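You operate a simulated robot arm through the tools that you are given. There is no shell and no other tool. Be economical: measure what you need, move in short steps, check, and stop when the job is done.

You are at the controls of a simulated two-armed robot. One attempt, no reset.

TASK
Take the 6 A fuse from the left end of the blue table and leave it on the lower shelf of the test bench. Turn the left count knob to 2. Pick up the white tube with one hand, pass it to the other hand and put it on the top shelf of the tall rack. Fetch the sign block marked "Filled" from the front of the packing bench and set it on the upper shelf of the test bench. Put the large meter from the cardboard sheet in the tall wooden crate on the shelf of the brown table. Take the short light blue spool pipe on the top of the pump stand and put it away on the upper shelf of the pipe table. Take the filter and leave it on the top of the register table. Lift the tank lid open. Do these in any order. Set down upright: sign block, large meter, short light blue spool pipe, filter.

Only the result counts: the job must be done as asked and must still hold three seconds after the hand-in. Knocking over, shifting, dropping, spilling or breaking anything else fails it. A push-on lid holds only when it is set on centred and level and pressed home; a screw cap is set on level and turned clockwise until tight. Flat cloth is picked up by pressing the open fingertips on it (5 to 10 N) and closing them slowly along it; thin cloth reads only 2 to 8 mm in the jaws.

THE ROBOT
Two 7-joint arms with two-finger parallel grippers on one trunk, on a base that drives. Base frame: it is fixed to the floor where the robot stands at the start and does not move with it; the origin is under the middle of the robot, x ahead of it, y to its left, z up; the surface under the hand at the start is at about z = 0.9. Units: m, degrees, N and s.
The left shoulder is at the start at [0.05, 0.209, 1.196], the right one opposite. With the tool pointing down near the work surface each hand reaches from about 0.28 to 0.92 m from the robot's upright axis, wherever it stands, measured 20 degrees to its own side. Places, roughly: filter (6x6x10 cm) [1.2, 5.8, 0.8]; fuse [0.75, -0.25, 1]; large meter [-1.25, 1.25, 1]; left count knob [0.7, -1, 0.9]; lower shelf of the test bench [0.8, 2.8, 0.3]; shelf of the brown table [0.7, 5.9, 0.3]; short light blue spool pipe (12x5x5 cm) [1.9, 5.9, 0.8]; sign block [-1.25, -0.75, 1]; tank lid [0, -2.7, 0.9]; top of the register table (42x22 cm) [2.56, 5.32, 0.8]; top shelf of the tall rack [2.6, -1.3, 1.6]; upper shelf of the pipe table [-0.7, 5.9, 0.6]; upper shelf of the test bench [0.8, 2.8, 0.5]; white tube (6x6x12 cm) [1, -2.5, 0.9]. Payload 4.4 kg a hand.
The tool frame of a hand sits at the grasp point between the pads (the TCP): z along the fingers, y along the line on which they close. The tips reach 0.023 m beyond it. The gripper opens to 0.094 m. The fingers are 0.038 m wide and 0.01 m thick; the gripper's body (0.054 by 0.096 m) begins 0.039 m behind the TCP.
Orientation is that of the tool frame in the base frame, as a unit quaternion [x, y, z, w]. With the fingers straight down and closing along the base's y, the tool's x points along the base's -x, its y along +y and its z along -z.

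THE INTERFACE
- The arms move only by the tool send_rows. It takes "left_targets", "right_targets" or both (then of equal length, played together; a hand with none holds still); each is one flat list of numbers, 7 for each row, row after row: the turn, a rotation vector about the tool's x, y, z in degrees, then the shift along the tool's x, y, z in m, then the gripper command, from -1 (fully open) to 1 (shut), values between in proportion. In form: [ax, ay, az, dx, dy, dz, hand, ax, ay, az, dx, dy, dz, hand, ...]. A call has 1 to 20 rows; each row is the pose to reach, as a shift and turn from the pose commanded when the call began, along the tool's axes at that moment. Each row takes 0.2 s and may step no farther than 0.05 m and 8.6 degrees from the row before; otherwise, or with a gripper value out of range, the whole call is refused. A pose out of reach is approached as far as the arm can. The call stops where the force on the tool passes 40 N (or 10 N more than at its start, if that is more) or the arm is blocked; 0.2 s more then pass. Each finger travels about 0.108 m/s and halts on what it meets, pressing with about 28 N; the grip force reading is that of the motor and also rises with nothing between the fingers. The clock runs only during rows and for 0.2 s after the last one: add rows that repeat a pose to give the fingers time. The reply holds the time, the measured pose of the TCP, the force on the tool along the base axes, the opening and the grip force, in the units named above and with some noise, with the torque about the TCP (base axes, N m) and any sound that the robot's microphone picked up.
- Cameras (640 x 400 px; columns grow to the right, rows downward): "scene" is now at [0.1382, -0.0564, 1.3794]; the picture's right is [-0.61, -0.79, 0.00], its down [-0.37, 0.28, -0.88] and it looks along [0.70, -0.54, -0.47] (base axes); focal length 282 px, centre (320, 200). "left" rides on the left gripper at [0.086, -0.016, -0.074] in its tool frame; the picture's right is [0.18, 0.98, 0.00], its down [-0.58, 0.11, -0.81] and it looks along [-0.79, 0.15, 0.59] (tool axes); focal length 243 px, centre (320, 200). "right" rides on the right gripper at [0.086, 0.016, -0.074] in its tool frame; the picture's right is [-0.18, 0.98, 0.00], its down [-0.58, -0.11, -0.81] and it looks along [-0.79, -0.15, 0.59] (tool axes); focal length 243 px, centre (320, 200). There is no depth. A picture from a camera that has moved, and an enlarged one, comes with that camera's place and axes in the base frame and with its lens.
- camera(camera): a new picture of that camera. No time passes.
- lift_body(by): slides the trunk up (or, below 0, down) by that many m; the arms and the scene camera ride with it, the base frame stays. It gives what a move gives, with no picture.
- base_move(legs): drives the robot by 1 to 6 legs, each [ahead, left, turn to the left] in m, m and degrees, along the robot's own axes; the way and the turn of a leg run together, so that a leg with both is an arc; at most 1.5 m and 180 degrees a leg. The arms and the cameras ride along, it lands a little off, and it stops where it bumps. It gives what a move gives.
- turn_head(pan, tilt): turns the head with the scene camera to pan (to the left, within 80 degrees either way) and tilt (down, from -29 to 69), counted from straight ahead of the robot. It gives what a move gives.
- inspect(camera, box): a new picture of the part [left, top, right, bottom] of that camera's present view, enlarged. No time passes.
- sign_off(): hands the job in; it is judged then, once.

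Work in short steps. Places have to be worked out from the pictures, the camera data and where the tool is seen: move nearer, look again, correct. Check each grasp and each placing, and mend what went wrong. You have 217 turns and 228 pictures in all, those below and enlarged ones among them. Open the grippers and draw the arms clear of the work before you hand the job in, unless the task says otherwise; then end with one line.

The tools are called as name(argument=value, ...) on one line, values as JSON. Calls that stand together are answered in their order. send_rows: Moves the arms, as the interface text tells. Its arguments: {"type":"object","properties":{"left_targets":{"type":"array","items":{"type":"number"}},"right_targets":{"type":"array","items":{"type":"number"}}},"required":[]} The other tools are called the same way: lift_body (by) slides the trunk up or down; base_move (legs) drives the base; turn_head (pan, tilt) turns the head that bears the scene camera; camera (camera) takes a picture; inspect (camera, box) takes an enlarged picture of a part of a camera's view; sign_off () hands the job in.

At the start:

```text
t: 0.0
left_tool_pos: [0.5113, -0.0121, 1.2026]
left_ee_rot: [0.0, 1.0, 0.0, -0.001]
left_ft_force: [-0.2, -0.2, 0.5]
left_ft_torque: [0.01, -0.02, -0.01]
left_grip_width: 0.0942
left_grasp_force: 0.0
right_tool_pos: [0.3481, -0.4891, 1.1866]
right_ee_rot: [0.0, 1.0, 0.0, 0.0]
right_ft_force: [-0.1, -0.6, -0.3]
right_ft_torque: [0.0, 0.0, 0.01]
right_grip_width: 0.0942
right_grasp_force: 0.0
trunk travel left (down, up): [-0.275, 0.288]
robot x, y, heading: [-0.0021, 0.0024, -0.1]
head pan, tilt: [-37.5, 27.9]
```

scene: 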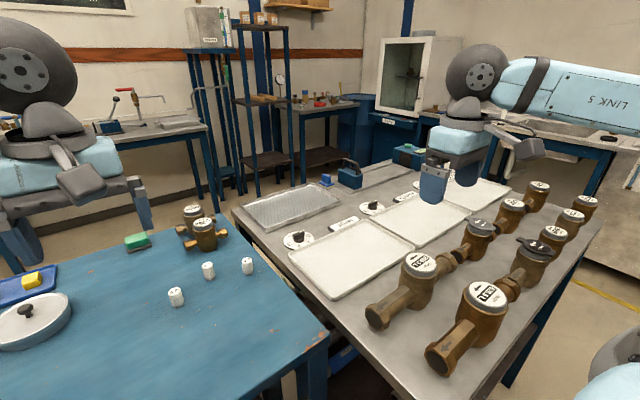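
right: 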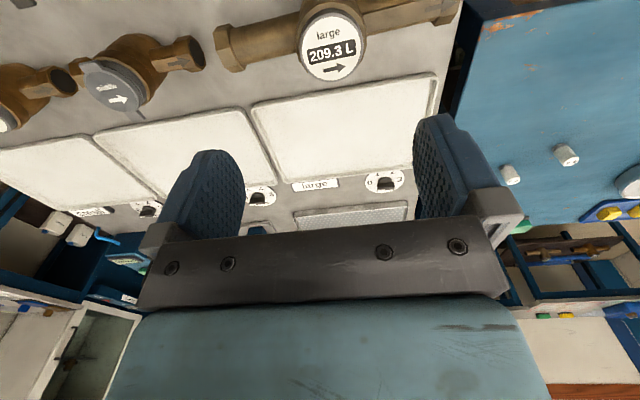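
left: 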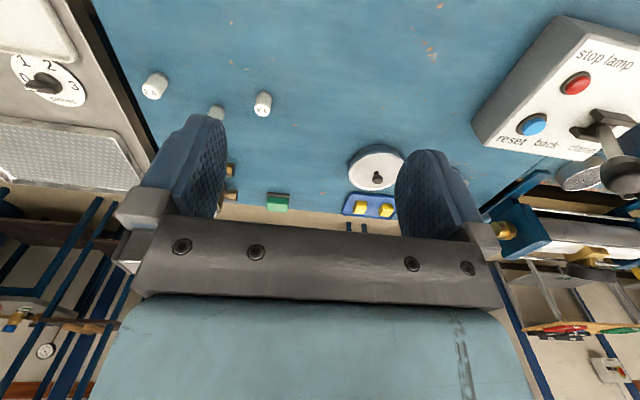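

I'll take a closer look at the three white fuses and the count knobs.

inspect(camera="scene", box=[120, 180, 320, 320])

inspect(camera="left", box=[120, 50, 300, 150])

inspect(camera="scene", box=[240, 150, 440, 280])

```text
2.86 times, centred on (220, 250) of scene
camera zoom: at [0.1382, -0.0564, 1.3794], right [-0.61, -0.79, 0.0], down [-0.37, 0.28, -0.88], along [0.7, -0.54, -0.47], focal length 805 px, centre (606, 57)
```

zoom: 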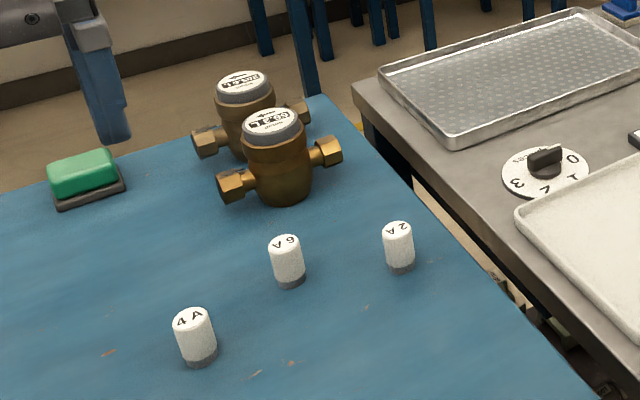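

```text
3.56 times, centred on (210, 100) of left
camera zoom: at [0.4249, -0.0283, 1.2778], right [-0.18, 0.98, 0.0], down [0.58, 0.11, 0.81], along [0.79, 0.15, -0.59], focal length 863 px, centre (711, 556)
```

zoom: 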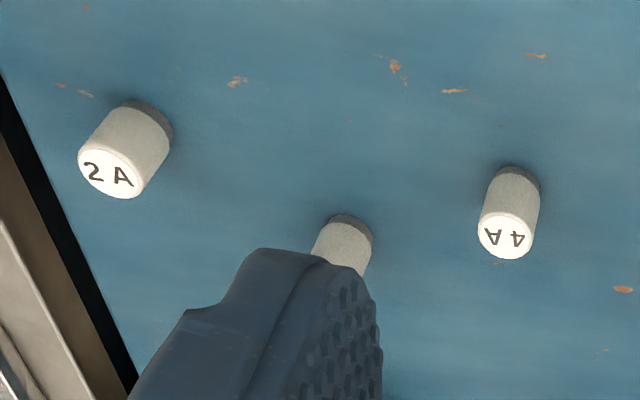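

```text
3.08 times, centred on (340, 215) of scene
camera zoom: at [0.1382, -0.0564, 1.3794], right [-0.61, -0.79, 0.0], down [-0.37, 0.28, -0.88], along [0.7, -0.54, -0.47], focal length 867 px, centre (258, 154)
```

zoom: 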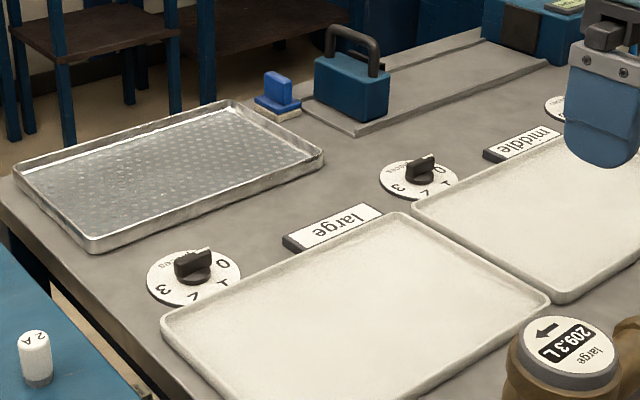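

The fuses read 4 A, 6 A (middle) and 2 A. I put the 6 A at about (0.70, -0.158) with its top near z 0.94, so I'll bring the left hand above it.

send_rows(left_targets=[0, 0, 0, -0.0315, -0.0243, 0.02, -1, 0, 0, 0, -0.063, -0.0487, 0.04, -1, 0, 0, 0, -0.0945, -0.073, 0.06, -1, 0, 0, 0, -0.126, -0.0973, 0.08, -1, 0, 0, 0, -0.1575, -0.1217, 0.1, -1, 0, 0, 0, -0.189, -0.146, 0.12, -1])

camera(camera="left")

camera(camera="scene")

```text
t: 1.4
left_tool_pos: [0.7019, -0.1605, 1.0815]
left_ee_rot: [0.001, 1.0, 0.001, 0.0]
left_ft_force: [-0.1, -0.7, -0.7]
left_ft_torque: [0.02, 0.02, 0.0]
left_grip_width: 0.0941
left_grasp_force: 0.0
right_tool_pos: [0.3484, -0.4907, 1.1851]
right_ee_rot: [0.001, 1.0, 0.001, 0.0]
right_ft_force: [0.2, -0.1, -0.4]
right_ft_torque: [-0.01, 0.0, 0.01]
right_grip_width: 0.0941
right_grasp_force: 0.1
trunk travel left (down, up): [-0.275, 0.288]
robot x, y, heading: [0.0027, -0.0013, 0.3]
head pan, tilt: [-37.5, 27.9]
```

```text
221 pictures are left
camera left: at [0.6152, -0.1766, 1.156], right [-0.18, 0.98, 0.0], down [0.58, 0.11, 0.81], along [0.79, 0.15, -0.59], focal length 243 px, centre (320, 200)
```

left: 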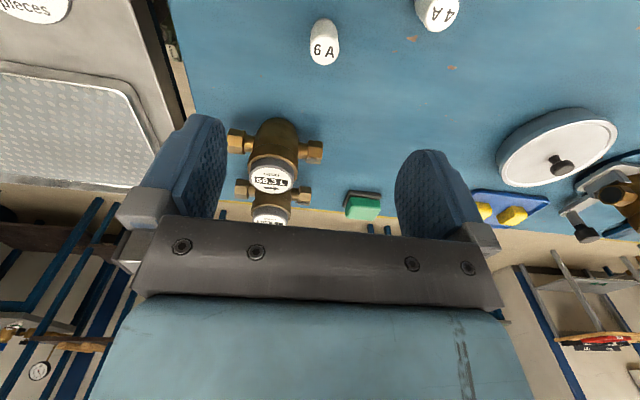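

```text
220 pictures are left
camera scene: at [0.1385, -0.0587, 1.3792], right [-0.61, -0.79, 0.0], down [-0.37, 0.29, -0.88], along [0.7, -0.54, -0.47], focal length 282 px, centre (320, 200)
```

scene: 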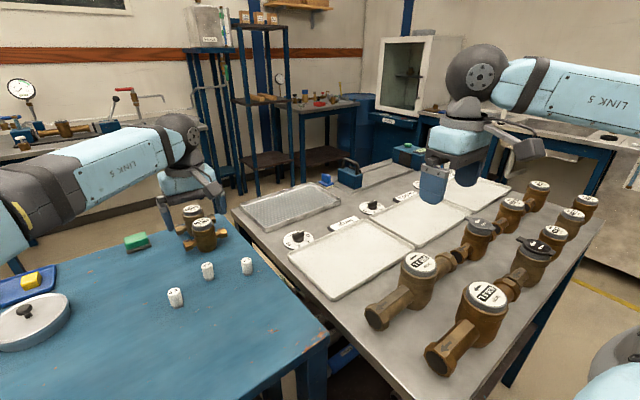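

Both views put the fuse at about (0.70, -0.159). I'll go straight down, close on it and check the grip.

send_rows(left_targets=[0, 0, 0, 0, 0, 0.045, -1, 0, 0, 0, 0, 0, 0.09, -1, 0, 0, 0, 0, 0, 0.13, -1, 0, 0, 0, 0, 0, 0.15, -1, 0, 0, 0, 0, 0, 0.15, 0, 0, 0, 0, 0, 0, 0.15, 1, 0, 0, 0, 0, 0, 0.15, 1, 0, 0, 0, 0, 0, 0.15, 1])

camera(camera="scene")

```text
t: 3.2
left_tool_pos: [0.7023, -0.1578, 0.9332]
left_ee_rot: [0.0, 1.0, 0.0, 0.001]
left_ft_force: [0.8, -0.4, -1.1]
left_ft_torque: [0.01, -0.01, -0.03]
left_grip_width: 0.0222
left_grasp_force: 28.4
right_tool_pos: [0.3476, -0.4877, 1.1872]
right_ee_rot: [0.001, 1.0, 0.0, 0.0]
right_ft_force: [-0.3, 0.4, -0.3]
right_ft_torque: [-0.01, -0.03, -0.01]
right_grip_width: 0.0941
right_grasp_force: 0.0
trunk travel left (down, up): [-0.275, 0.288]
robot x, y, heading: [0.003, 0.0057, 0.0]
head pan, tilt: [-37.5, 27.9]
```

```text
219 pictures are left
camera scene: at [0.1382, -0.0565, 1.3793], right [-0.61, -0.79, 0.0], down [-0.37, 0.28, -0.88], along [0.7, -0.54, -0.47], focal length 282 px, centre (320, 200)
```

scene: 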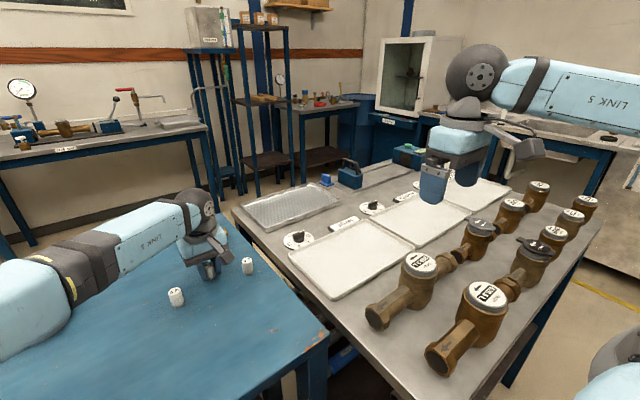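

I've got the fuse (22 mm in the jaws). I'll lift it, pull it back, then look around.

send_rows(left_targets=[0, 0, 0, 0, 0, -0.04, 1, 0, 0, 0, 0, 0, -0.09, 1, 0, 0, 0, 0, 0, -0.14, 1, 0, 0, 0, 0, 0, -0.19, 1, 0, 0, 0, 0, 0, -0.24, 1, 0, 0, 0, 0.045, 0.02, -0.25, 1, 0, 0, 0, 0.09, 0.04, -0.25, 1, 0, 0, 0, 0.135, 0.06, -0.25, 1, 0, 0, 0, 0.18, 0.08, -0.25, 1, 0, 0, 0, 0.22, 0.1, -0.25, 1, 0, 0, 0, 0.26, 0.13, -0.25, 1, 0, 0, 0, 0.3, 0.16, -0.25, 1])

turn_head(pan=-75, tilt=45)

camera(camera="scene")

turn_head(pan=-30, tilt=65)

camera(camera="scene")

turn_head(pan=75, tilt=25)

camera(camera="scene")

```text
refused: row 6 steps farther than a row can; nothing moved
```

```text
t: 4.2
left_tool_pos: [0.7022, -0.1582, 0.934]
left_ee_rot: [0.0, 1.0, 0.0, 0.0]
left_ft_force: [0.6, -0.1, 0.4]
left_ft_torque: [0.0, -0.01, -0.01]
left_grip_width: 0.0224
left_grasp_force: 28.6
right_tool_pos: [0.3476, -0.4883, 1.187]
right_ee_rot: [-0.001, 1.0, 0.0, 0.001]
right_ft_force: [0.5, 0.1, 0.3]
right_ft_torque: [-0.01, 0.0, 0.0]
right_grip_width: 0.0939
right_grasp_force: 0.1
trunk travel left (down, up): [-0.275, 0.288]
robot x, y, heading: [0.0, 0.001, 0.2]
head pan, tilt: [-75.0, 45.0]
```

```text
218 pictures are left
camera scene: at [0.087, -0.0795, 1.3534], right [-0.97, -0.26, 0.0], down [-0.18, 0.68, -0.71], along [0.18, -0.68, -0.71], focal length 282 px, centre (320, 200)
```

scene: 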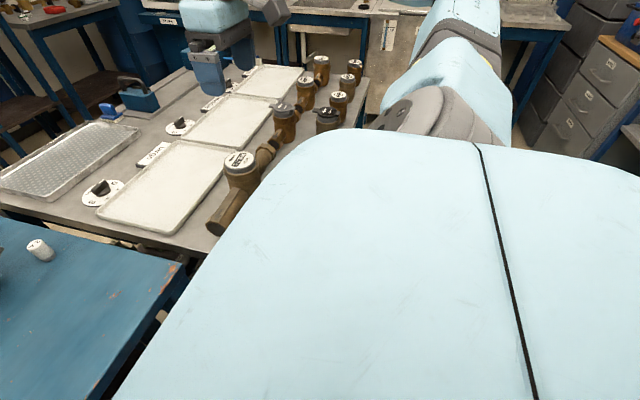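

```text
t: 5.4
left_tool_pos: [0.7021, -0.1586, 0.9328]
left_ee_rot: [0.0, 1.0, 0.0, 0.0]
left_ft_force: [-0.5, 0.0, 0.7]
left_ft_torque: [-0.01, 0.0, 0.02]
left_grip_width: 0.0222
left_grasp_force: 27.9
right_tool_pos: [0.347, -0.489, 1.186]
right_ee_rot: [0.001, 1.0, 0.0, 0.0]
right_ft_force: [0.8, 0.0, -0.1]
right_ft_torque: [0.02, 0.03, -0.02]
right_grip_width: 0.0939
right_grasp_force: 0.1
trunk travel left (down, up): [-0.275, 0.288]
robot x, y, heading: [0.0023, -0.0004, -0.3]
head pan, tilt: [-30.0, 65.0]
```

```text
217 pictures are left
camera scene: at [0.1184, -0.0313, 1.3284], right [-0.5, -0.87, 0.0], down [-0.78, 0.45, -0.42], along [0.37, -0.21, -0.91], focal length 282 px, centre (320, 200)
```

scene: 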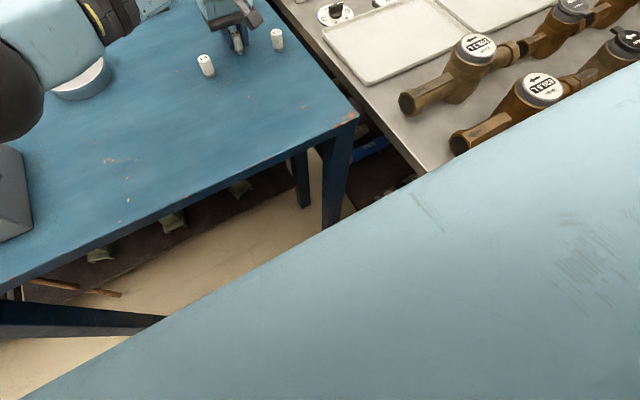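

```text
t: 7.2
left_tool_pos: [0.702, -0.1583, 0.933]
left_ee_rot: [0.0, 1.0, 0.0, 0.0]
left_ft_force: [0.0, -0.5, -0.1]
left_ft_torque: [0.06, 0.0, 0.0]
left_grip_width: 0.0223
left_grasp_force: 28.0
right_tool_pos: [0.348, -0.4884, 1.1864]
right_ee_rot: [0.0, 1.0, 0.0, 0.0]
right_ft_force: [-0.9, 0.2, 0.0]
right_ft_torque: [-0.02, 0.01, 0.03]
right_grip_width: 0.0942
right_grasp_force: 0.0
trunk travel left (down, up): [-0.275, 0.288]
robot x, y, heading: [-0.0019, -0.001, 0.0]
head pan, tilt: [75.0, 25.0]
```

```text
216 pictures are left
camera scene: at [0.0897, 0.0881, 1.384], right [0.97, -0.26, 0.0], down [-0.11, -0.41, -0.91], along [0.23, 0.88, -0.42], focal length 282 px, centre (320, 200)
```

scene: 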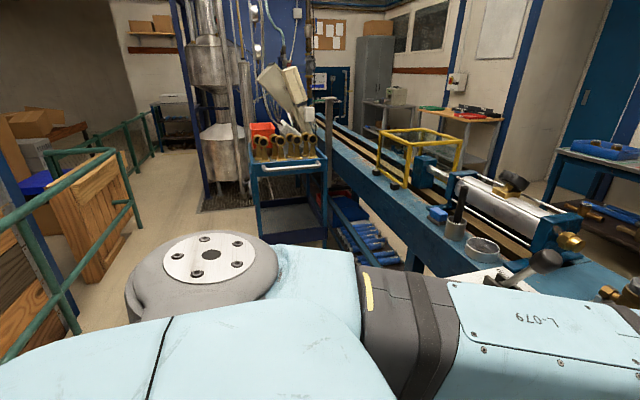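

The fuse is still held and nothing has moved. I'll lift and retract with valid step sizes.

send_rows(left_targets=[0, 0, 0, 0, 0, -0.04, 1, 0, 0, 0, 0, 0, -0.085, 1, 0, 0, 0, 0, 0, -0.13, 1, 0, 0, 0, 0, 0, -0.175, 1, 0, 0, 0, 0, 0, -0.22, 1, 0, 0, 0, 0.04, 0.02, -0.24, 1, 0, 0, 0, 0.08, 0.04, -0.25, 1, 0, 0, 0, 0.12, 0.06, -0.25, 1, 0, 0, 0, 0.16, 0.08, -0.25, 1, 0, 0, 0, 0.2, 0.1, -0.25, 1, 0, 0, 0, 0.235, 0.13, -0.25, 1, 0, 0, 0, 0.27, 0.16, -0.25, 1, 0, 0, 0, 0.305, 0.19, -0.25, 1, 0, 0, 0, 0.34, 0.22, -0.25, 1])

turn_head(pan=-79, tilt=15)

camera(camera="scene")

```text
t: 10.2
left_tool_pos: [0.3573, 0.0635, 1.1822]
left_ee_rot: [0.0, 1.0, 0.0, 0.001]
left_ft_force: [-0.2, -0.9, -0.7]
left_ft_torque: [-0.03, 0.0, 0.01]
left_grip_width: 0.0224
left_grasp_force: 28.4
right_tool_pos: [0.3473, -0.4878, 1.1868]
right_ee_rot: [-0.001, 1.0, -0.001, 0.0]
right_ft_force: [0.6, -0.1, -0.1]
right_ft_torque: [0.0, -0.01, 0.02]
right_grip_width: 0.094
right_grasp_force: 0.1
trunk travel left (down, up): [-0.275, 0.288]
robot x, y, heading: [-0.0002, -0.0026, 0.1]
head pan, tilt: [75.0, 25.0]
```

```text
t: 12.6
left_tool_pos: [0.3585, 0.0618, 1.1822]
left_ee_rot: [0.0, 1.0, 0.0, 0.0]
left_ft_force: [-0.5, -0.4, 0.3]
left_ft_torque: [0.04, 0.01, 0.0]
left_grip_width: 0.0225
left_grasp_force: 28.0
right_tool_pos: [0.3481, -0.4885, 1.186]
right_ee_rot: [0.0, 1.0, 0.0, 0.0]
right_ft_force: [-0.4, -0.1, 0.1]
right_ft_torque: [0.0, 0.0, 0.02]
right_grip_width: 0.0939
right_grasp_force: 0.0
trunk travel left (down, up): [-0.275, 0.288]
robot x, y, heading: [-0.0019, 0.004, -0.2]
head pan, tilt: [-79.0, 15.0]
```

```text
215 pictures are left
camera scene: at [0.0837, -0.0926, 1.4002], right [-0.98, -0.19, 0.0], down [-0.05, 0.25, -0.97], along [0.18, -0.95, -0.26], focal length 282 px, centre (320, 200)
```

scene: 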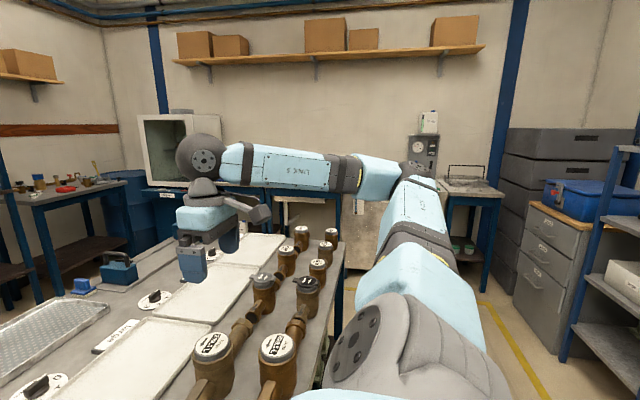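

The way along the bench looks clear. I'll back up slightly, slide right to face the left knob, then look.

base_move(legs=[[-0.1, 0, 0], [0, -0.78, 0]])

turn_head(pan=-20, tilt=35)

camera(camera="scene")

camera(camera="right")

```text
t: 16.1
left_tool_pos: [0.2536, -0.0944, 1.1818]
left_ee_rot: [-0.004, 1.0, -0.001, 0.0]
left_ft_force: [0.4, -0.4, -0.6]
left_ft_torque: [0.01, 0.04, 0.0]
left_grip_width: 0.0229
left_grasp_force: 27.4
right_tool_pos: [0.2482, -0.6453, 1.1875]
right_ee_rot: [-0.003, 1.0, -0.001, 0.0]
right_ft_force: [0.5, -0.3, 0.2]
right_ft_torque: [0.03, 0.02, -0.02]
right_grip_width: 0.0941
right_grasp_force: 0.1
trunk travel left (down, up): [-0.275, 0.288]
robot x, y, heading: [-0.1037, -0.1595, 0.4]
head pan, tilt: [-79.0, 15.0]
stopped in leg 2: the robot was blocked; the commanded pose is now the measured one
```

```text
t: 17.4
left_tool_pos: [0.254, -0.0958, 1.1821]
left_ee_rot: [-0.003, 1.0, 0.0, -0.001]
left_ft_force: [0.2, -0.7, 0.6]
left_ft_torque: [0.01, 0.0, 0.01]
left_grip_width: 0.0226
left_grasp_force: 28.1
right_tool_pos: [0.2469, -0.6463, 1.1865]
right_ee_rot: [-0.004, 1.0, 0.0, 0.0]
right_ft_force: [0.1, 0.6, 0.0]
right_ft_torque: [0.03, -0.01, 0.0]
right_grip_width: 0.0943
right_grasp_force: 0.1
trunk travel left (down, up): [-0.275, 0.288]
robot x, y, heading: [-0.1019, -0.1609, 0.4]
head pan, tilt: [-20.0, 35.0]
```

```text
214 pictures are left
camera scene: at [0.0449, -0.1902, 1.3683], right [-0.34, -0.94, 0.0], down [-0.54, 0.19, -0.82], along [0.77, -0.27, -0.57], focal length 282 px, centre (320, 200)
```

scene: 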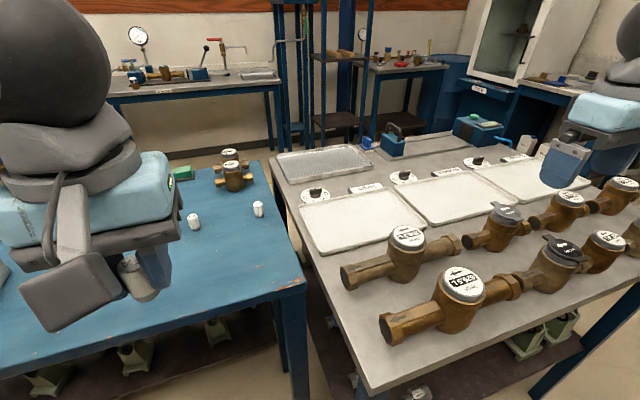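

```text
213 pictures are left
camera right: at [0.161, -0.6305, 1.2608], right [0.18, 0.98, 0.0], down [0.58, -0.1, 0.81], along [0.79, -0.14, -0.59], focal length 243 px, centre (320, 200)
```

right: 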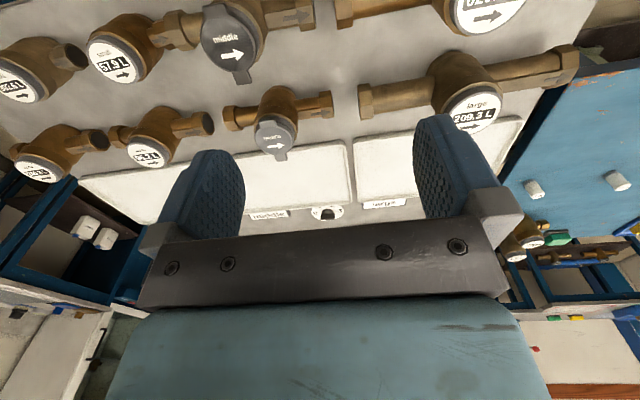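

The base is blocked because the grey bench's near corner is at about (0.18, -0.32), so I can't reach the knob from this side. I'll back off, drive along and look for a way round to the far side.

base_move(legs=[[-0.2, 0, 0], [0, -1.2, 0]])

turn_head(pan=-30, tilt=25)

camera(camera="scene")

turn_head(pan=-79, tilt=30)

camera(camera="scene")

```text
t: 29.3
left_tool_pos: [0.0584, -1.2929, 1.181]
left_ee_rot: [0.0, 1.0, 0.0, 0.0]
left_ft_force: [-0.8, -0.3, -0.4]
left_ft_torque: [-0.01, 0.0, -0.03]
left_grip_width: 0.0228
left_grasp_force: 27.8
right_tool_pos: [0.0485, -1.843, 1.1853]
right_ee_rot: [0.0, 1.0, 0.0, -0.001]
right_ft_force: [-0.8, 0.1, -0.6]
right_ft_torque: [0.01, -0.01, 0.02]
right_grip_width: 0.0942
right_grasp_force: 0.1
trunk travel left (down, up): [-0.275, 0.288]
robot x, y, heading: [-0.2989, -1.3541, 0.0]
head pan, tilt: [-20.0, 35.0]
```

```text
t: 30.1
left_tool_pos: [0.0579, -1.2927, 1.1813]
left_ee_rot: [0.0, 1.0, 0.0, -0.001]
left_ft_force: [0.1, 1.2, 0.0]
left_ft_torque: [-0.05, -0.02, -0.02]
left_grip_width: 0.0228
left_grasp_force: 27.8
right_tool_pos: [0.0483, -1.8444, 1.1863]
right_ee_rot: [0.0, 1.0, -0.001, -0.001]
right_ft_force: [0.3, -0.2, 0.8]
right_ft_torque: [-0.02, 0.03, -0.01]
right_grip_width: 0.0943
right_grasp_force: 0.2
trunk travel left (down, up): [-0.275, 0.288]
robot x, y, heading: [-0.299, -1.3543, 0.1]
head pan, tilt: [-30.0, 25.0]
```

```text
212 pictures are left
camera scene: at [-0.1535, -1.402, 1.3839], right [-0.5, -0.87, 0.0], down [-0.37, 0.21, -0.91], along [0.78, -0.45, -0.42], focal length 282 px, centre (320, 200)
```

scene: 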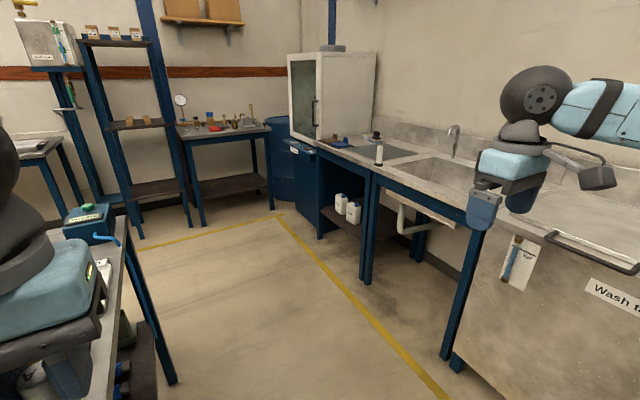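

```text
t: 31.2
left_tool_pos: [0.0604, -1.2934, 1.1825]
left_ee_rot: [0.0, 1.0, 0.0, 0.0]
left_ft_force: [-1.4, -0.4, 0.3]
left_ft_torque: [-0.03, 0.01, -0.01]
left_grip_width: 0.0228
left_grasp_force: 27.6
right_tool_pos: [0.0497, -1.8431, 1.187]
right_ee_rot: [0.0, 1.0, 0.0, -0.001]
right_ft_force: [0.3, -0.5, -0.3]
right_ft_torque: [0.02, 0.01, 0.0]
right_grip_width: 0.0939
right_grasp_force: 0.2
trunk travel left (down, up): [-0.275, 0.288]
robot x, y, heading: [-0.302, -1.3535, -0.0]
head pan, tilt: [-79.0, 30.0]
```

```text
211 pictures are left
camera scene: at [-0.216, -1.4448, 1.376], right [-0.98, -0.19, 0.0], down [-0.1, 0.49, -0.87], along [0.17, -0.85, -0.5], focal length 282 px, centre (320, 200)
```

scene: 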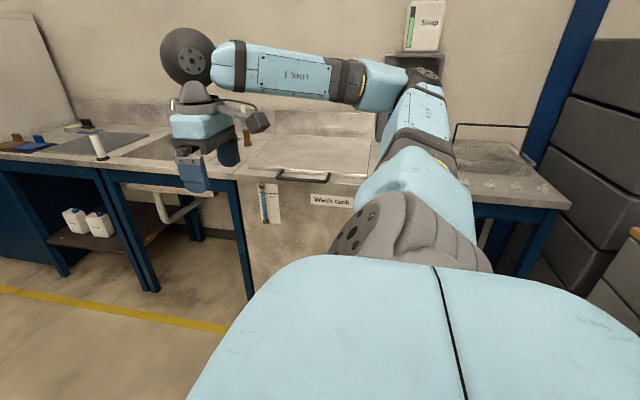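

The floor on the far side is open. The wash tank lid has a front bar handle near (0.04, -2.4, 0.92), and I'm close, so I'll turn to face it and take a better look.

base_move(legs=[[0, 0, -90], [0.3, 0.5, 0]])

turn_head(pan=-10, tilt=35)

camera(camera="scene")

camera(camera="right")

```text
t: 40.0
left_tool_pos: [0.2682, -2.001, 1.1825]
left_ee_rot: [0.705, 0.709, 0.0, 0.0]
left_ft_force: [-0.1, -0.2, -0.7]
left_ft_torque: [-0.01, 0.02, -0.01]
left_grip_width: 0.0225
left_grasp_force: 28.7
right_tool_pos: [-0.2823, -1.9928, 1.186]
right_ee_rot: [0.705, 0.709, 0.001, -0.001]
right_ft_force: [0.3, -0.5, -0.1]
right_ft_torque: [0.04, 0.0, -0.02]
right_grip_width: 0.0938
right_grasp_force: 0.2
trunk travel left (down, up): [-0.275, 0.288]
robot x, y, heading: [0.2053, -1.6434, -90.0]
head pan, tilt: [-79.0, 30.0]
```

```text
t: 41.4
left_tool_pos: [0.2692, -2.0009, 1.1821]
left_ee_rot: [0.705, 0.709, 0.0, 0.0]
left_ft_force: [0.2, 1.1, 0.0]
left_ft_torque: [0.01, 0.01, -0.03]
left_grip_width: 0.0227
left_grasp_force: 27.6
right_tool_pos: [-0.2822, -1.9932, 1.1859]
right_ee_rot: [0.705, 0.709, 0.0, 0.0]
right_ft_force: [0.0, 0.2, -0.1]
right_ft_torque: [-0.04, 0.01, -0.01]
right_grip_width: 0.094
right_grasp_force: 0.0
trunk travel left (down, up): [-0.275, 0.288]
robot x, y, heading: [0.2044, -1.642, -89.7]
head pan, tilt: [-10.0, 35.0]
```

```text
210 pictures are left
camera scene: at [0.189, -1.7986, 1.3682], right [-0.99, 0.17, 0.0], down [0.1, 0.57, -0.82], along [-0.14, -0.81, -0.57], focal length 282 px, centre (320, 200)
```

scene: 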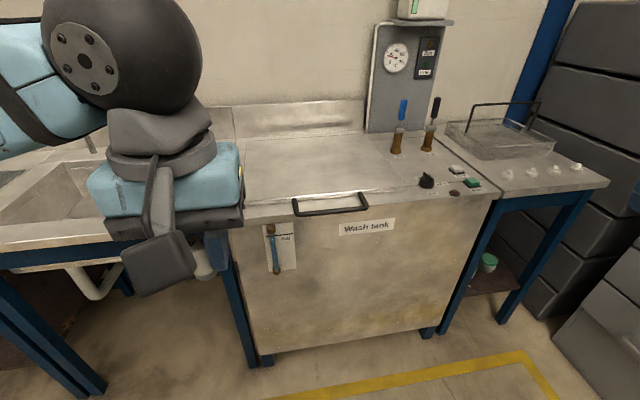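

```text
209 pictures are left
camera right: at [-0.2663, -1.9066, 1.2608], right [0.98, -0.18, 0.0], down [-0.11, -0.58, 0.81], along [-0.14, -0.79, -0.59], focal length 243 px, centre (320, 200)
```

right: 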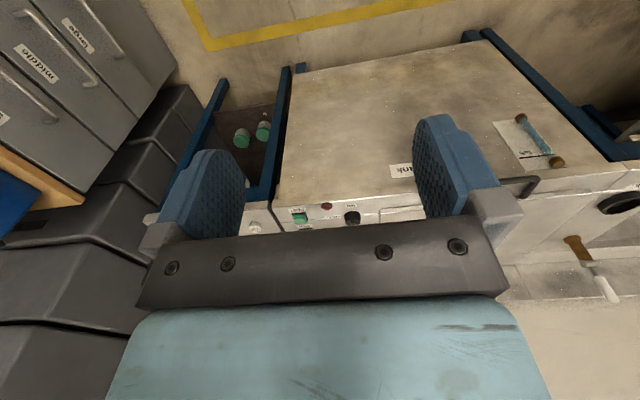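

I'll zoom in on the handle, lid and hinge.

inspect(camera="scene", box=[200, 110, 500, 260])

```text
2.13 times, centred on (350, 185) of scene
camera zoom: at [0.189, -1.7986, 1.3682], right [-0.99, 0.17, 0.0], down [0.1, 0.57, -0.82], along [-0.14, -0.81, -0.57], focal length 601 px, centre (256, 232)
```

zoom: 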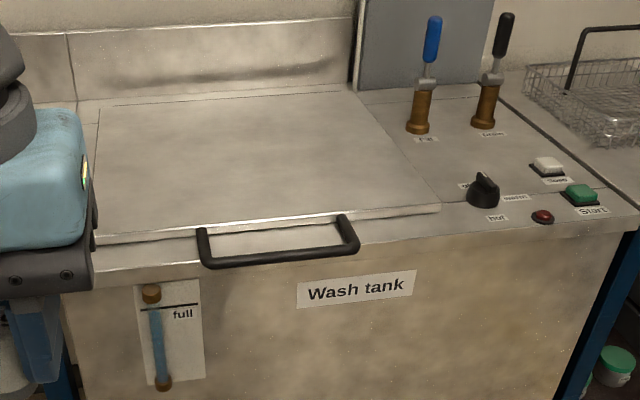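

The handle is a U-bar sticking out toward me at about y -2.40, with the hinge near y -2.93. I'll bring the right hand in front of it and lower for a level look, moving the left hand aside.

send_rows(right_targets=[0, 0, 0, 0, 0.035, 0.03, -1, 0, 0, 0, 0, 0.07, 0.06, -1, 0, 0, 0, 0, 0.105, 0.09, -1, 0, 0, 0, 0, 0.14, 0.12, -1, 0, 0, 0, 0, 0.175, 0.15, -1, 0, 0, 0, 0, 0.21, 0.18, -1], left_targets=[0, 0, 0, 0, 0.025, 0, 1, 0, 0, 0, 0, 0.05, 0, 1, 0, 0, 0, 0, 0.075, 0, 1, 0, 0, 0, 0, 0.1, 0, 1, 0, 0, 0, 0, 0.125, 0, 1, 0, 0, 0, 0, 0.15, 0, 1])

camera(camera="right")

```text
t: 42.8
left_tool_pos: [0.4206, -2.001, 1.1805]
left_ee_rot: [0.705, 0.709, -0.001, -0.001]
left_ft_force: [0.1, -0.6, -1.3]
left_ft_torque: [0.01, 0.04, -0.01]
left_grip_width: 0.0227
left_grasp_force: 27.5
right_tool_pos: [-0.0707, -1.9926, 1.0063]
right_ee_rot: [0.705, 0.709, -0.001, -0.001]
right_ft_force: [-0.5, 1.0, 0.1]
right_ft_torque: [0.01, 0.02, 0.01]
right_grip_width: 0.0941
right_grasp_force: 0.1
trunk travel left (down, up): [-0.275, 0.288]
robot x, y, heading: [0.2044, -1.6439, -89.6]
head pan, tilt: [-10.0, 35.0]
```

```text
207 pictures are left
camera right: at [-0.0551, -1.9058, 1.0814], right [0.98, -0.18, 0.0], down [-0.1, -0.58, 0.81], along [-0.15, -0.79, -0.59], focal length 243 px, centre (320, 200)
```

right: 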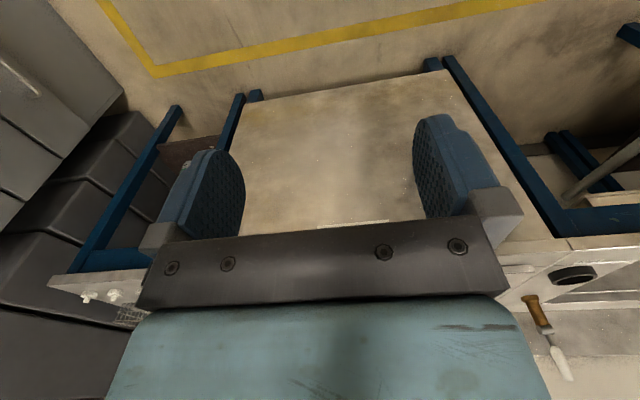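

The gripper hides the handle. I'll lower the trunk so the scene camera gets a nearly level view.

lift_body(by=-0.24)

turn_head(pan=-10, tilt=20)

inspect(camera="scene", box=[240, 140, 480, 290])

```text
t: 45.3
left_tool_pos: [0.4179, -2.0005, 0.943]
left_ee_rot: [0.705, 0.709, 0.0, -0.001]
left_ft_force: [0.0, -0.2, -0.2]
left_ft_torque: [0.04, 0.01, 0.02]
left_grip_width: 0.0227
left_grasp_force: 28.5
right_tool_pos: [-0.0721, -1.9922, 0.7673]
right_ee_rot: [0.705, 0.709, 0.0, -0.001]
right_ft_force: [-0.3, 0.1, 0.1]
right_ft_torque: [0.03, 0.0, 0.01]
right_grip_width: 0.0937
right_grasp_force: 0.0
trunk travel left (down, up): [-0.035, 0.528]
robot x, y, heading: [0.201, -1.6449, -89.6]
head pan, tilt: [-10.0, 35.0]
```

```text
t: 46.0
left_tool_pos: [0.4185, -2.0004, 0.9421]
left_ee_rot: [0.706, 0.708, 0.0, 0.0]
left_ft_force: [0.8, -0.2, -0.6]
left_ft_torque: [-0.01, 0.0, -0.02]
left_grip_width: 0.0222
left_grasp_force: 27.9
right_tool_pos: [-0.0722, -1.9932, 0.7668]
right_ee_rot: [0.705, 0.709, 0.001, -0.001]
right_ft_force: [0.0, -0.3, -0.3]
right_ft_torque: [0.01, 0.0, -0.02]
right_grip_width: 0.094
right_grasp_force: 0.1
trunk travel left (down, up): [-0.035, 0.528]
robot x, y, heading: [0.2062, -1.6411, -89.5]
head pan, tilt: [-10.0, 20.0]
```

```text
2.67 times, centred on (360, 215) of scene
camera zoom: at [0.1882, -1.8036, 1.152], right [-0.99, 0.17, 0.0], down [0.06, 0.34, -0.94], along [-0.16, -0.93, -0.34], focal length 751 px, centre (213, 160)
```

zoom: 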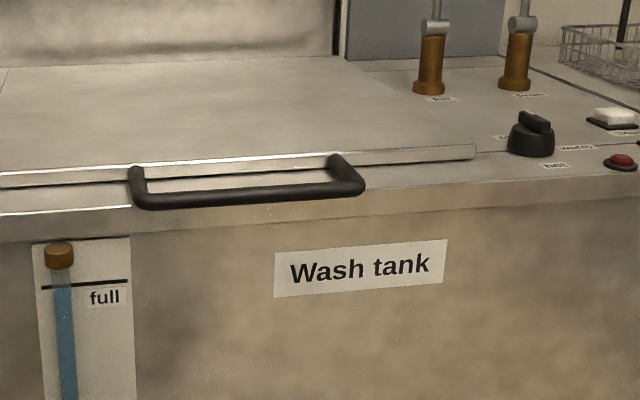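

The bar is at about (0.052, -2.408, 0.896), just in front of the tank rim. I plan to grip it from the front with the tool pitched 40° down and closing in the vertical plane. First I'll raise the trunk, move closer and roll the hand.

lift_body(by=0.24)

base_move(legs=[[0.28, 0, 0]])

send_rows(right_targets=[0, 0, 8, 0, 0.01, -0.01, -1, 0, 0, 16, 0, 0.02, -0.02, -1, 0, 0, 24, 0, 0.03, -0.03, -1, 0, 0, 32, 0, 0.04, -0.04, -1, 0, 0, 40, 0, 0.05, -0.04, -1, 0, 0, 48, 0, 0.06, -0.04, -1, 0, 0, 56, 0, 0.07, -0.04, -1, 0, 0, 64, 0, 0.08, -0.04, -1, 0, 0, 72, 0, 0.09, -0.04, -1, 0, 0, 80, 0, 0.1, -0.04, -1, 0, 0, 88, 0, 0.11, -0.04, -1, 0, 0, 90, 0, 0.12, -0.04, -1])

```text
t: 48.5
left_tool_pos: [0.419, -2.0011, 1.1817]
left_ee_rot: [0.705, 0.709, 0.0, -0.001]
left_ft_force: [0.4, -0.2, -0.2]
left_ft_torque: [0.03, -0.02, 0.02]
left_grip_width: 0.0228
left_grasp_force: 28.3
right_tool_pos: [-0.0713, -1.9914, 1.0074]
right_ee_rot: [0.705, 0.709, 0.0, -0.001]
right_ft_force: [0.2, 0.6, 0.3]
right_ft_torque: [0.0, -0.03, -0.01]
right_grip_width: 0.0939
right_grasp_force: 0.0
trunk travel left (down, up): [-0.275, 0.288]
robot x, y, heading: [0.203, -1.6434, -90.0]
head pan, tilt: [-10.0, 20.0]
```

```text
t: 50.5
left_tool_pos: [0.4242, -2.2811, 1.1813]
left_ee_rot: [0.703, 0.712, 0.0, 0.0]
left_ft_force: [-0.2, -0.6, -0.6]
left_ft_torque: [0.01, -0.01, 0.03]
left_grip_width: 0.0228
left_grasp_force: 28.0
right_tool_pos: [-0.0667, -2.2771, 1.0069]
right_ee_rot: [0.703, 0.712, 0.0, -0.001]
right_ft_force: [-0.6, -0.2, 0.0]
right_ft_torque: [0.0, 0.02, 0.0]
right_grip_width: 0.094
right_grasp_force: 0.1
trunk travel left (down, up): [-0.275, 0.288]
robot x, y, heading: [0.2075, -1.9239, -89.2]
head pan, tilt: [-10.0, 20.0]
```

```text
t: 53.1
left_tool_pos: [0.4232, -2.2811, 1.182]
left_ee_rot: [0.703, 0.711, 0.0, 0.0]
left_ft_force: [0.2, 0.4, 0.5]
left_ft_torque: [0.02, 0.01, 0.0]
left_grip_width: 0.0227
left_grasp_force: 27.6
right_tool_pos: [0.0535, -2.2757, 1.047]
right_ee_rot: [1.0, 0.005, 0.0, -0.001]
right_ft_force: [-0.7, 0.0, -0.3]
right_ft_torque: [0.02, -0.02, 0.03]
right_grip_width: 0.0938
right_grasp_force: 0.2
trunk travel left (down, up): [-0.275, 0.288]
robot x, y, heading: [0.2114, -1.9241, -89.2]
head pan, tilt: [-10.0, 20.0]
```

The roll worked. Now I'll pitch the tool so the fingers point forward and down, moving to the pre-grasp point.

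send_rows(right_targets=[-8, 0, 0, 0, 0.0, 0.0, -1, -16, 0, 0, 0, 0.0, 0.01, -1, -24, 0, 0, 0, 0.01, 0.02, -1, -32, 0, 0, 0, 0.015, 0.03, -1, -40, 0, 0, 0, 0.02, 0.045, -1, -48, 0, 0, 0, 0.03, 0.055, -1, -50, 0, 0, 0, 0.035, 0.06, -1])

turn_head(pan=-15, tilt=45)

camera(camera="scene")

camera(camera="right")

```text
t: 54.7
left_tool_pos: [0.4241, -2.2817, 1.1821]
left_ee_rot: [0.703, 0.711, 0.0, 0.0]
left_ft_force: [0.8, 0.0, -1.0]
left_ft_torque: [0.01, -0.03, 0.03]
left_grip_width: 0.0227
left_grasp_force: 28.1
right_tool_pos: [0.0687, -2.3313, 0.9736]
right_ee_rot: [0.906, 0.006, 0.002, 0.423]
right_ft_force: [-0.1, 0.0, 0.1]
right_ft_torque: [0.04, -0.02, -0.02]
right_grip_width: 0.0941
right_grasp_force: 0.1
right hand out of reach, approached as far as the arm can: row 2, 3, 4, 5, 6, 7
trunk travel left (down, up): [-0.275, 0.288]
robot x, y, heading: [0.2094, -1.9224, -89.3]
head pan, tilt: [-10.0, 20.0]
```

```text
t: 55.6
left_tool_pos: [0.4231, -2.2798, 1.1832]
left_ee_rot: [0.703, 0.711, 0.0, 0.0]
left_ft_force: [-0.2, -1.1, 0.3]
left_ft_torque: [0.01, 0.01, 0.01]
left_grip_width: 0.0227
left_grasp_force: 27.7
right_tool_pos: [0.0682, -2.33, 0.9739]
right_ee_rot: [0.906, 0.006, 0.003, 0.423]
right_ft_force: [-0.6, -0.2, 0.0]
right_ft_torque: [0.02, 0.02, -0.02]
right_grip_width: 0.0939
right_grasp_force: 0.0
trunk travel left (down, up): [-0.275, 0.288]
robot x, y, heading: [0.2085, -1.9236, -89.5]
head pan, tilt: [-15.0, 45.0]
```

```text
205 pictures are left
camera scene: at [0.187, -2.0728, 1.3535], right [-0.97, 0.25, 0.0], down [0.17, 0.68, -0.71], along [-0.17, -0.69, -0.71], focal length 282 px, centre (320, 200)
```

scene: 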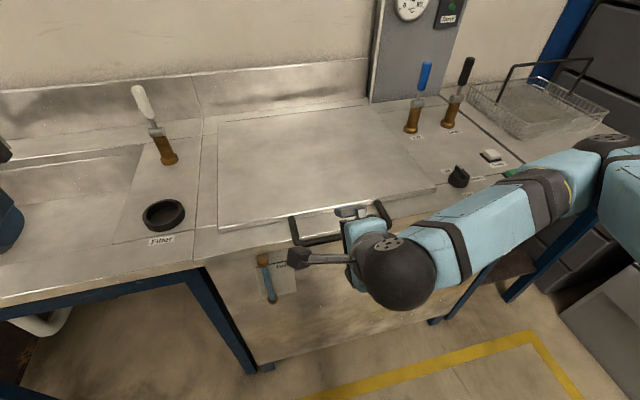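

```text
204 pictures are left
camera right: at [0.1538, -2.2825, 1.0341], right [-0.18, -0.64, 0.75], down [-0.59, 0.68, 0.44], along [-0.79, -0.37, -0.49], focal length 243 px, centre (320, 200)
```

right: 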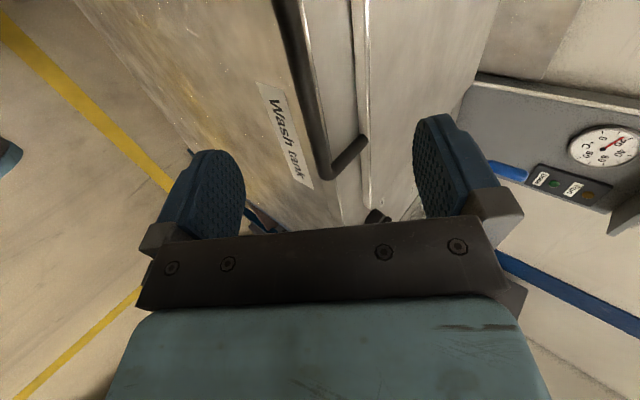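

The wrist reached the right orientation with only a small offset. The bar runs between the fingers, so I'll advance along the tool axis.

send_rows(right_targets=[0, 0, 0, 0, 0, 0.02, -1, 0, 0, 0, 0, 0, 0.04, -1, 0, 0, 0, 0, 0, 0.06, -1, 0, 0, 0, 0, 0, 0.08, -1])

camera(camera="right")

inspect(camera="scene", box=[220, 150, 440, 300])

```text
t: 56.6
left_tool_pos: [0.4233, -2.2811, 1.1817]
left_ee_rot: [0.702, 0.712, 0.0, 0.0]
left_ft_force: [0.4, 1.0, 0.2]
left_ft_torque: [0.03, 0.0, 0.0]
left_grip_width: 0.0227
left_grasp_force: 28.3
right_tool_pos: [0.0669, -2.3917, 0.9241]
right_ee_rot: [0.907, 0.006, 0.003, 0.422]
right_ft_force: [0.4, 0.1, 0.0]
right_ft_torque: [0.01, -0.03, 0.02]
right_grip_width: 0.0938
right_grasp_force: 0.0
trunk travel left (down, up): [-0.275, 0.288]
robot x, y, heading: [0.2039, -1.9245, -89.3]
head pan, tilt: [-15.0, 45.0]
```

```text
203 pictures are left
camera right: at [0.1535, -2.3433, 0.9843], right [-0.18, -0.63, 0.75], down [-0.59, 0.68, 0.44], along [-0.79, -0.37, -0.49], focal length 243 px, centre (320, 200)
```

right: 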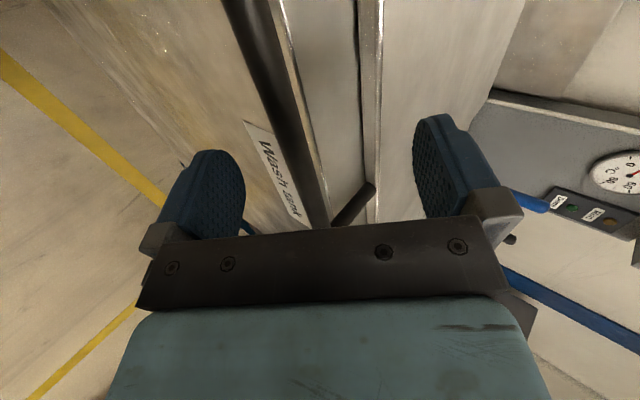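

```text
2.67 times, centred on (330, 225) of scene
camera zoom: at [0.1871, -2.0729, 1.3534], right [-0.97, 0.25, 0.0], down [0.17, 0.69, -0.71], along [-0.17, -0.69, -0.71], focal length 751 px, centre (293, 133)
```

zoom: 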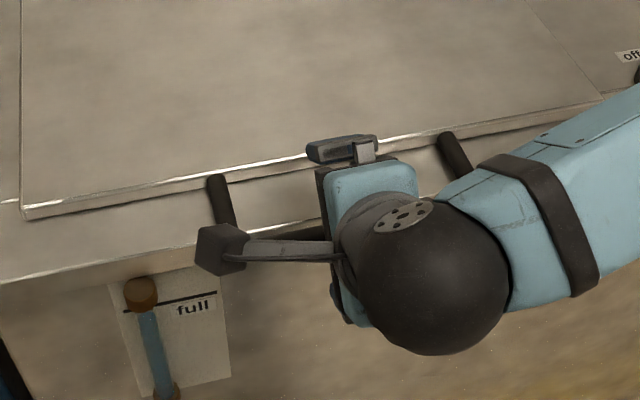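

The bar sits about 11 mm low in the gripper and 30 mm ahead. I'll correct for that, advance and close.

send_rows(right_targets=[0, 0, 0, 0, -0.011, 0.008, -1, 0, 0, 0, 0, -0.011, 0.018, -1, 0, 0, 0, 0, -0.011, 0.026, -1, 0, 0, 0, 0, -0.011, 0.026, -0.3, 0, 0, 0, 0, -0.011, 0.026, 0.2, 0, 0, 0, 0, -0.011, 0.026, 0.6, 0, 0, 0, 0, -0.011, 0.026, 1, 0, 0, 0, 0, -0.011, 0.026, 1])

camera(camera="right")

```text
t: 58.4
left_tool_pos: [0.4244, -2.2802, 1.1822]
left_ee_rot: [0.702, 0.712, -0.001, 0.0]
left_ft_force: [0.9, 0.0, -0.5]
left_ft_torque: [0.01, 0.01, -0.02]
left_grip_width: 0.0229
left_grasp_force: 28.0
right_tool_pos: [0.0672, -2.4043, 0.8992]
right_ee_rot: [0.907, 0.006, 0.002, 0.421]
right_ft_force: [1.4, 8.7, -3.4]
right_ft_torque: [0.18, -0.59, -0.8]
right_grip_width: 0.0157
right_grasp_force: 44.8
trunk travel left (down, up): [-0.275, 0.288]
robot x, y, heading: [0.205, -1.9273, -89.4]
head pan, tilt: [-15.0, 45.0]
```

```text
201 pictures are left
camera right: at [0.1532, -2.3561, 0.9592], right [-0.18, -0.64, 0.75], down [-0.59, 0.68, 0.44], along [-0.79, -0.37, -0.49], focal length 243 px, centre (320, 200)
```

right: 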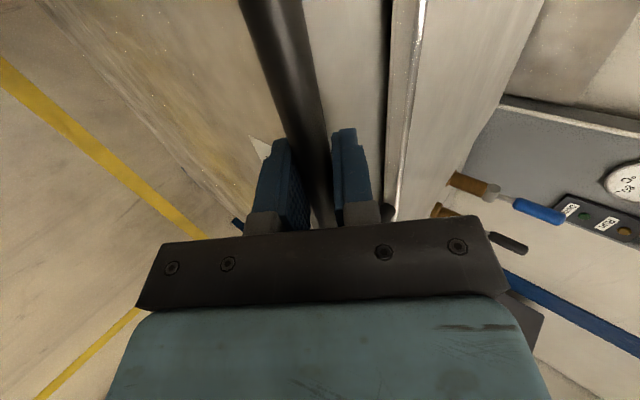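

I've got a firm grip on the bar (15.7 mm). I'll lift along the hinge arc (radius about 0.53), the first 20°.

send_rows(right_targets=[2.5, 0, 0, 0, 0.0367, -0.0282, 1, 5, 0, 0, 0, 0.0757, -0.053, 1, 7.5, 0, 0, 0, 0.1167, -0.0744, 1, 10, 0, 0, 0, 0.1594, -0.0921, 1])

camera(camera="scene")

```text
t: 59.4
left_tool_pos: [0.4221, -2.2817, 1.1831]
left_ee_rot: [0.702, 0.712, 0.001, 0.0]
left_ft_force: [0.3, 0.6, -0.6]
left_ft_torque: [-0.02, -0.03, -0.01]
left_grip_width: 0.0228
left_grasp_force: 28.1
right_tool_pos: [0.0669, -2.4393, 1.0811]
right_ee_rot: [0.94, 0.004, 0.002, 0.342]
right_ft_force: [-6.6, -3.5, -1.9]
right_ft_torque: [-0.14, -0.4, -1.23]
right_grip_width: 0.0155
right_grasp_force: 45.4
trunk travel left (down, up): [-0.275, 0.288]
robot x, y, heading: [0.2036, -1.9218, -89.6]
head pan, tilt: [-15.0, 45.0]
```

```text
200 pictures are left
camera scene: at [0.1857, -2.0736, 1.3532], right [-0.97, 0.25, 0.0], down [0.18, 0.69, -0.71], along [-0.17, -0.68, -0.71], focal length 282 px, centre (320, 200)
```

scene: 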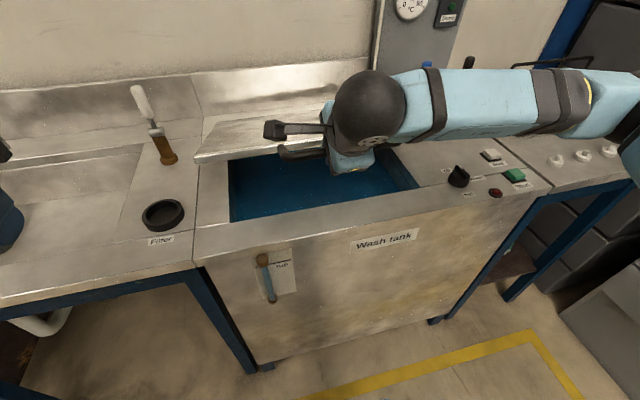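

The lid is swinging up with small forces. I'll continue along the arc to about 60°.

send_rows(right_targets=[2, 0, 0, 0, 0.041, -0.0213, 1, 4, 0, 0, 0, 0.0838, -0.039, 1, 6, 0, 0, 0, 0.1278, -0.0529, 1, 8, 0, 0, 0, 0.173, -0.0629, 1, 10, 0, 0, 0, 0.2189, -0.069, 1, 12, 0, 0, 0, 0.265, -0.071, 1, 14, 0, 0, 0, 0.3112, -0.069, 1, 16, 0, 0, 0, 0.3571, -0.0629, 1])

turn_head(pan=-15, tilt=20)

camera(camera="scene")

```text
t: 61.2
left_tool_pos: [0.4234, -2.2853, 1.1811]
left_ee_rot: [0.702, 0.712, 0.001, -0.001]
left_ft_force: [-0.4, 0.3, -1.0]
left_ft_torque: [0.02, -0.05, 0.01]
left_grip_width: 0.0226
left_grasp_force: 27.9
right_tool_pos: [0.0669, -2.6752, 1.3537]
right_ee_rot: [0.979, 0.005, 0.002, 0.205]
right_ft_force: [-7.1, -12.7, -20.4]
right_ft_torque: [-0.02, -0.08, -1.9]
right_grip_width: 0.016
right_grasp_force: 44.8
trunk travel left (down, up): [-0.275, 0.288]
robot x, y, heading: [0.2098, -1.9237, -89.1]
head pan, tilt: [-15.0, 45.0]
```

```text
t: 62.1
left_tool_pos: [0.4201, -2.2838, 1.1816]
left_ee_rot: [0.703, 0.711, 0.004, -0.001]
left_ft_force: [-0.2, -0.8, 0.2]
left_ft_torque: [-0.03, 0.01, -0.04]
left_grip_width: 0.0227
left_grasp_force: 27.6
right_tool_pos: [0.0672, -2.6754, 1.3538]
right_ee_rot: [0.979, 0.006, 0.003, 0.205]
right_ft_force: [-10.0, -12.4, -23.2]
right_ft_torque: [0.01, -0.4, -1.68]
right_grip_width: 0.0158
right_grasp_force: 44.5
trunk travel left (down, up): [-0.275, 0.288]
robot x, y, heading: [0.207, -1.9254, -89.5]
head pan, tilt: [-15.0, 20.0]
```

```text
199 pictures are left
camera scene: at [0.1813, -2.0895, 1.3911], right [-0.97, 0.25, 0.0], down [0.09, 0.34, -0.94], along [-0.23, -0.91, -0.35], focal length 282 px, centre (320, 200)
```

scene: 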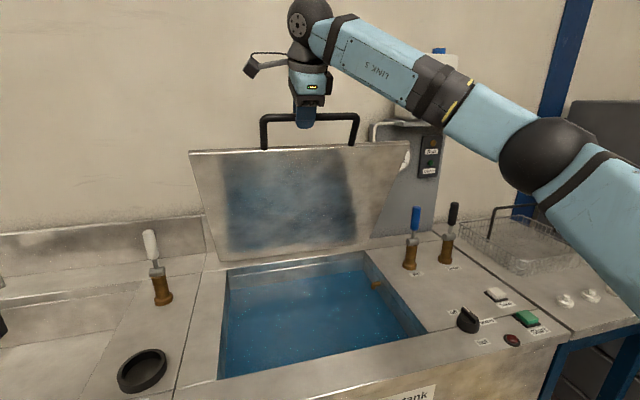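

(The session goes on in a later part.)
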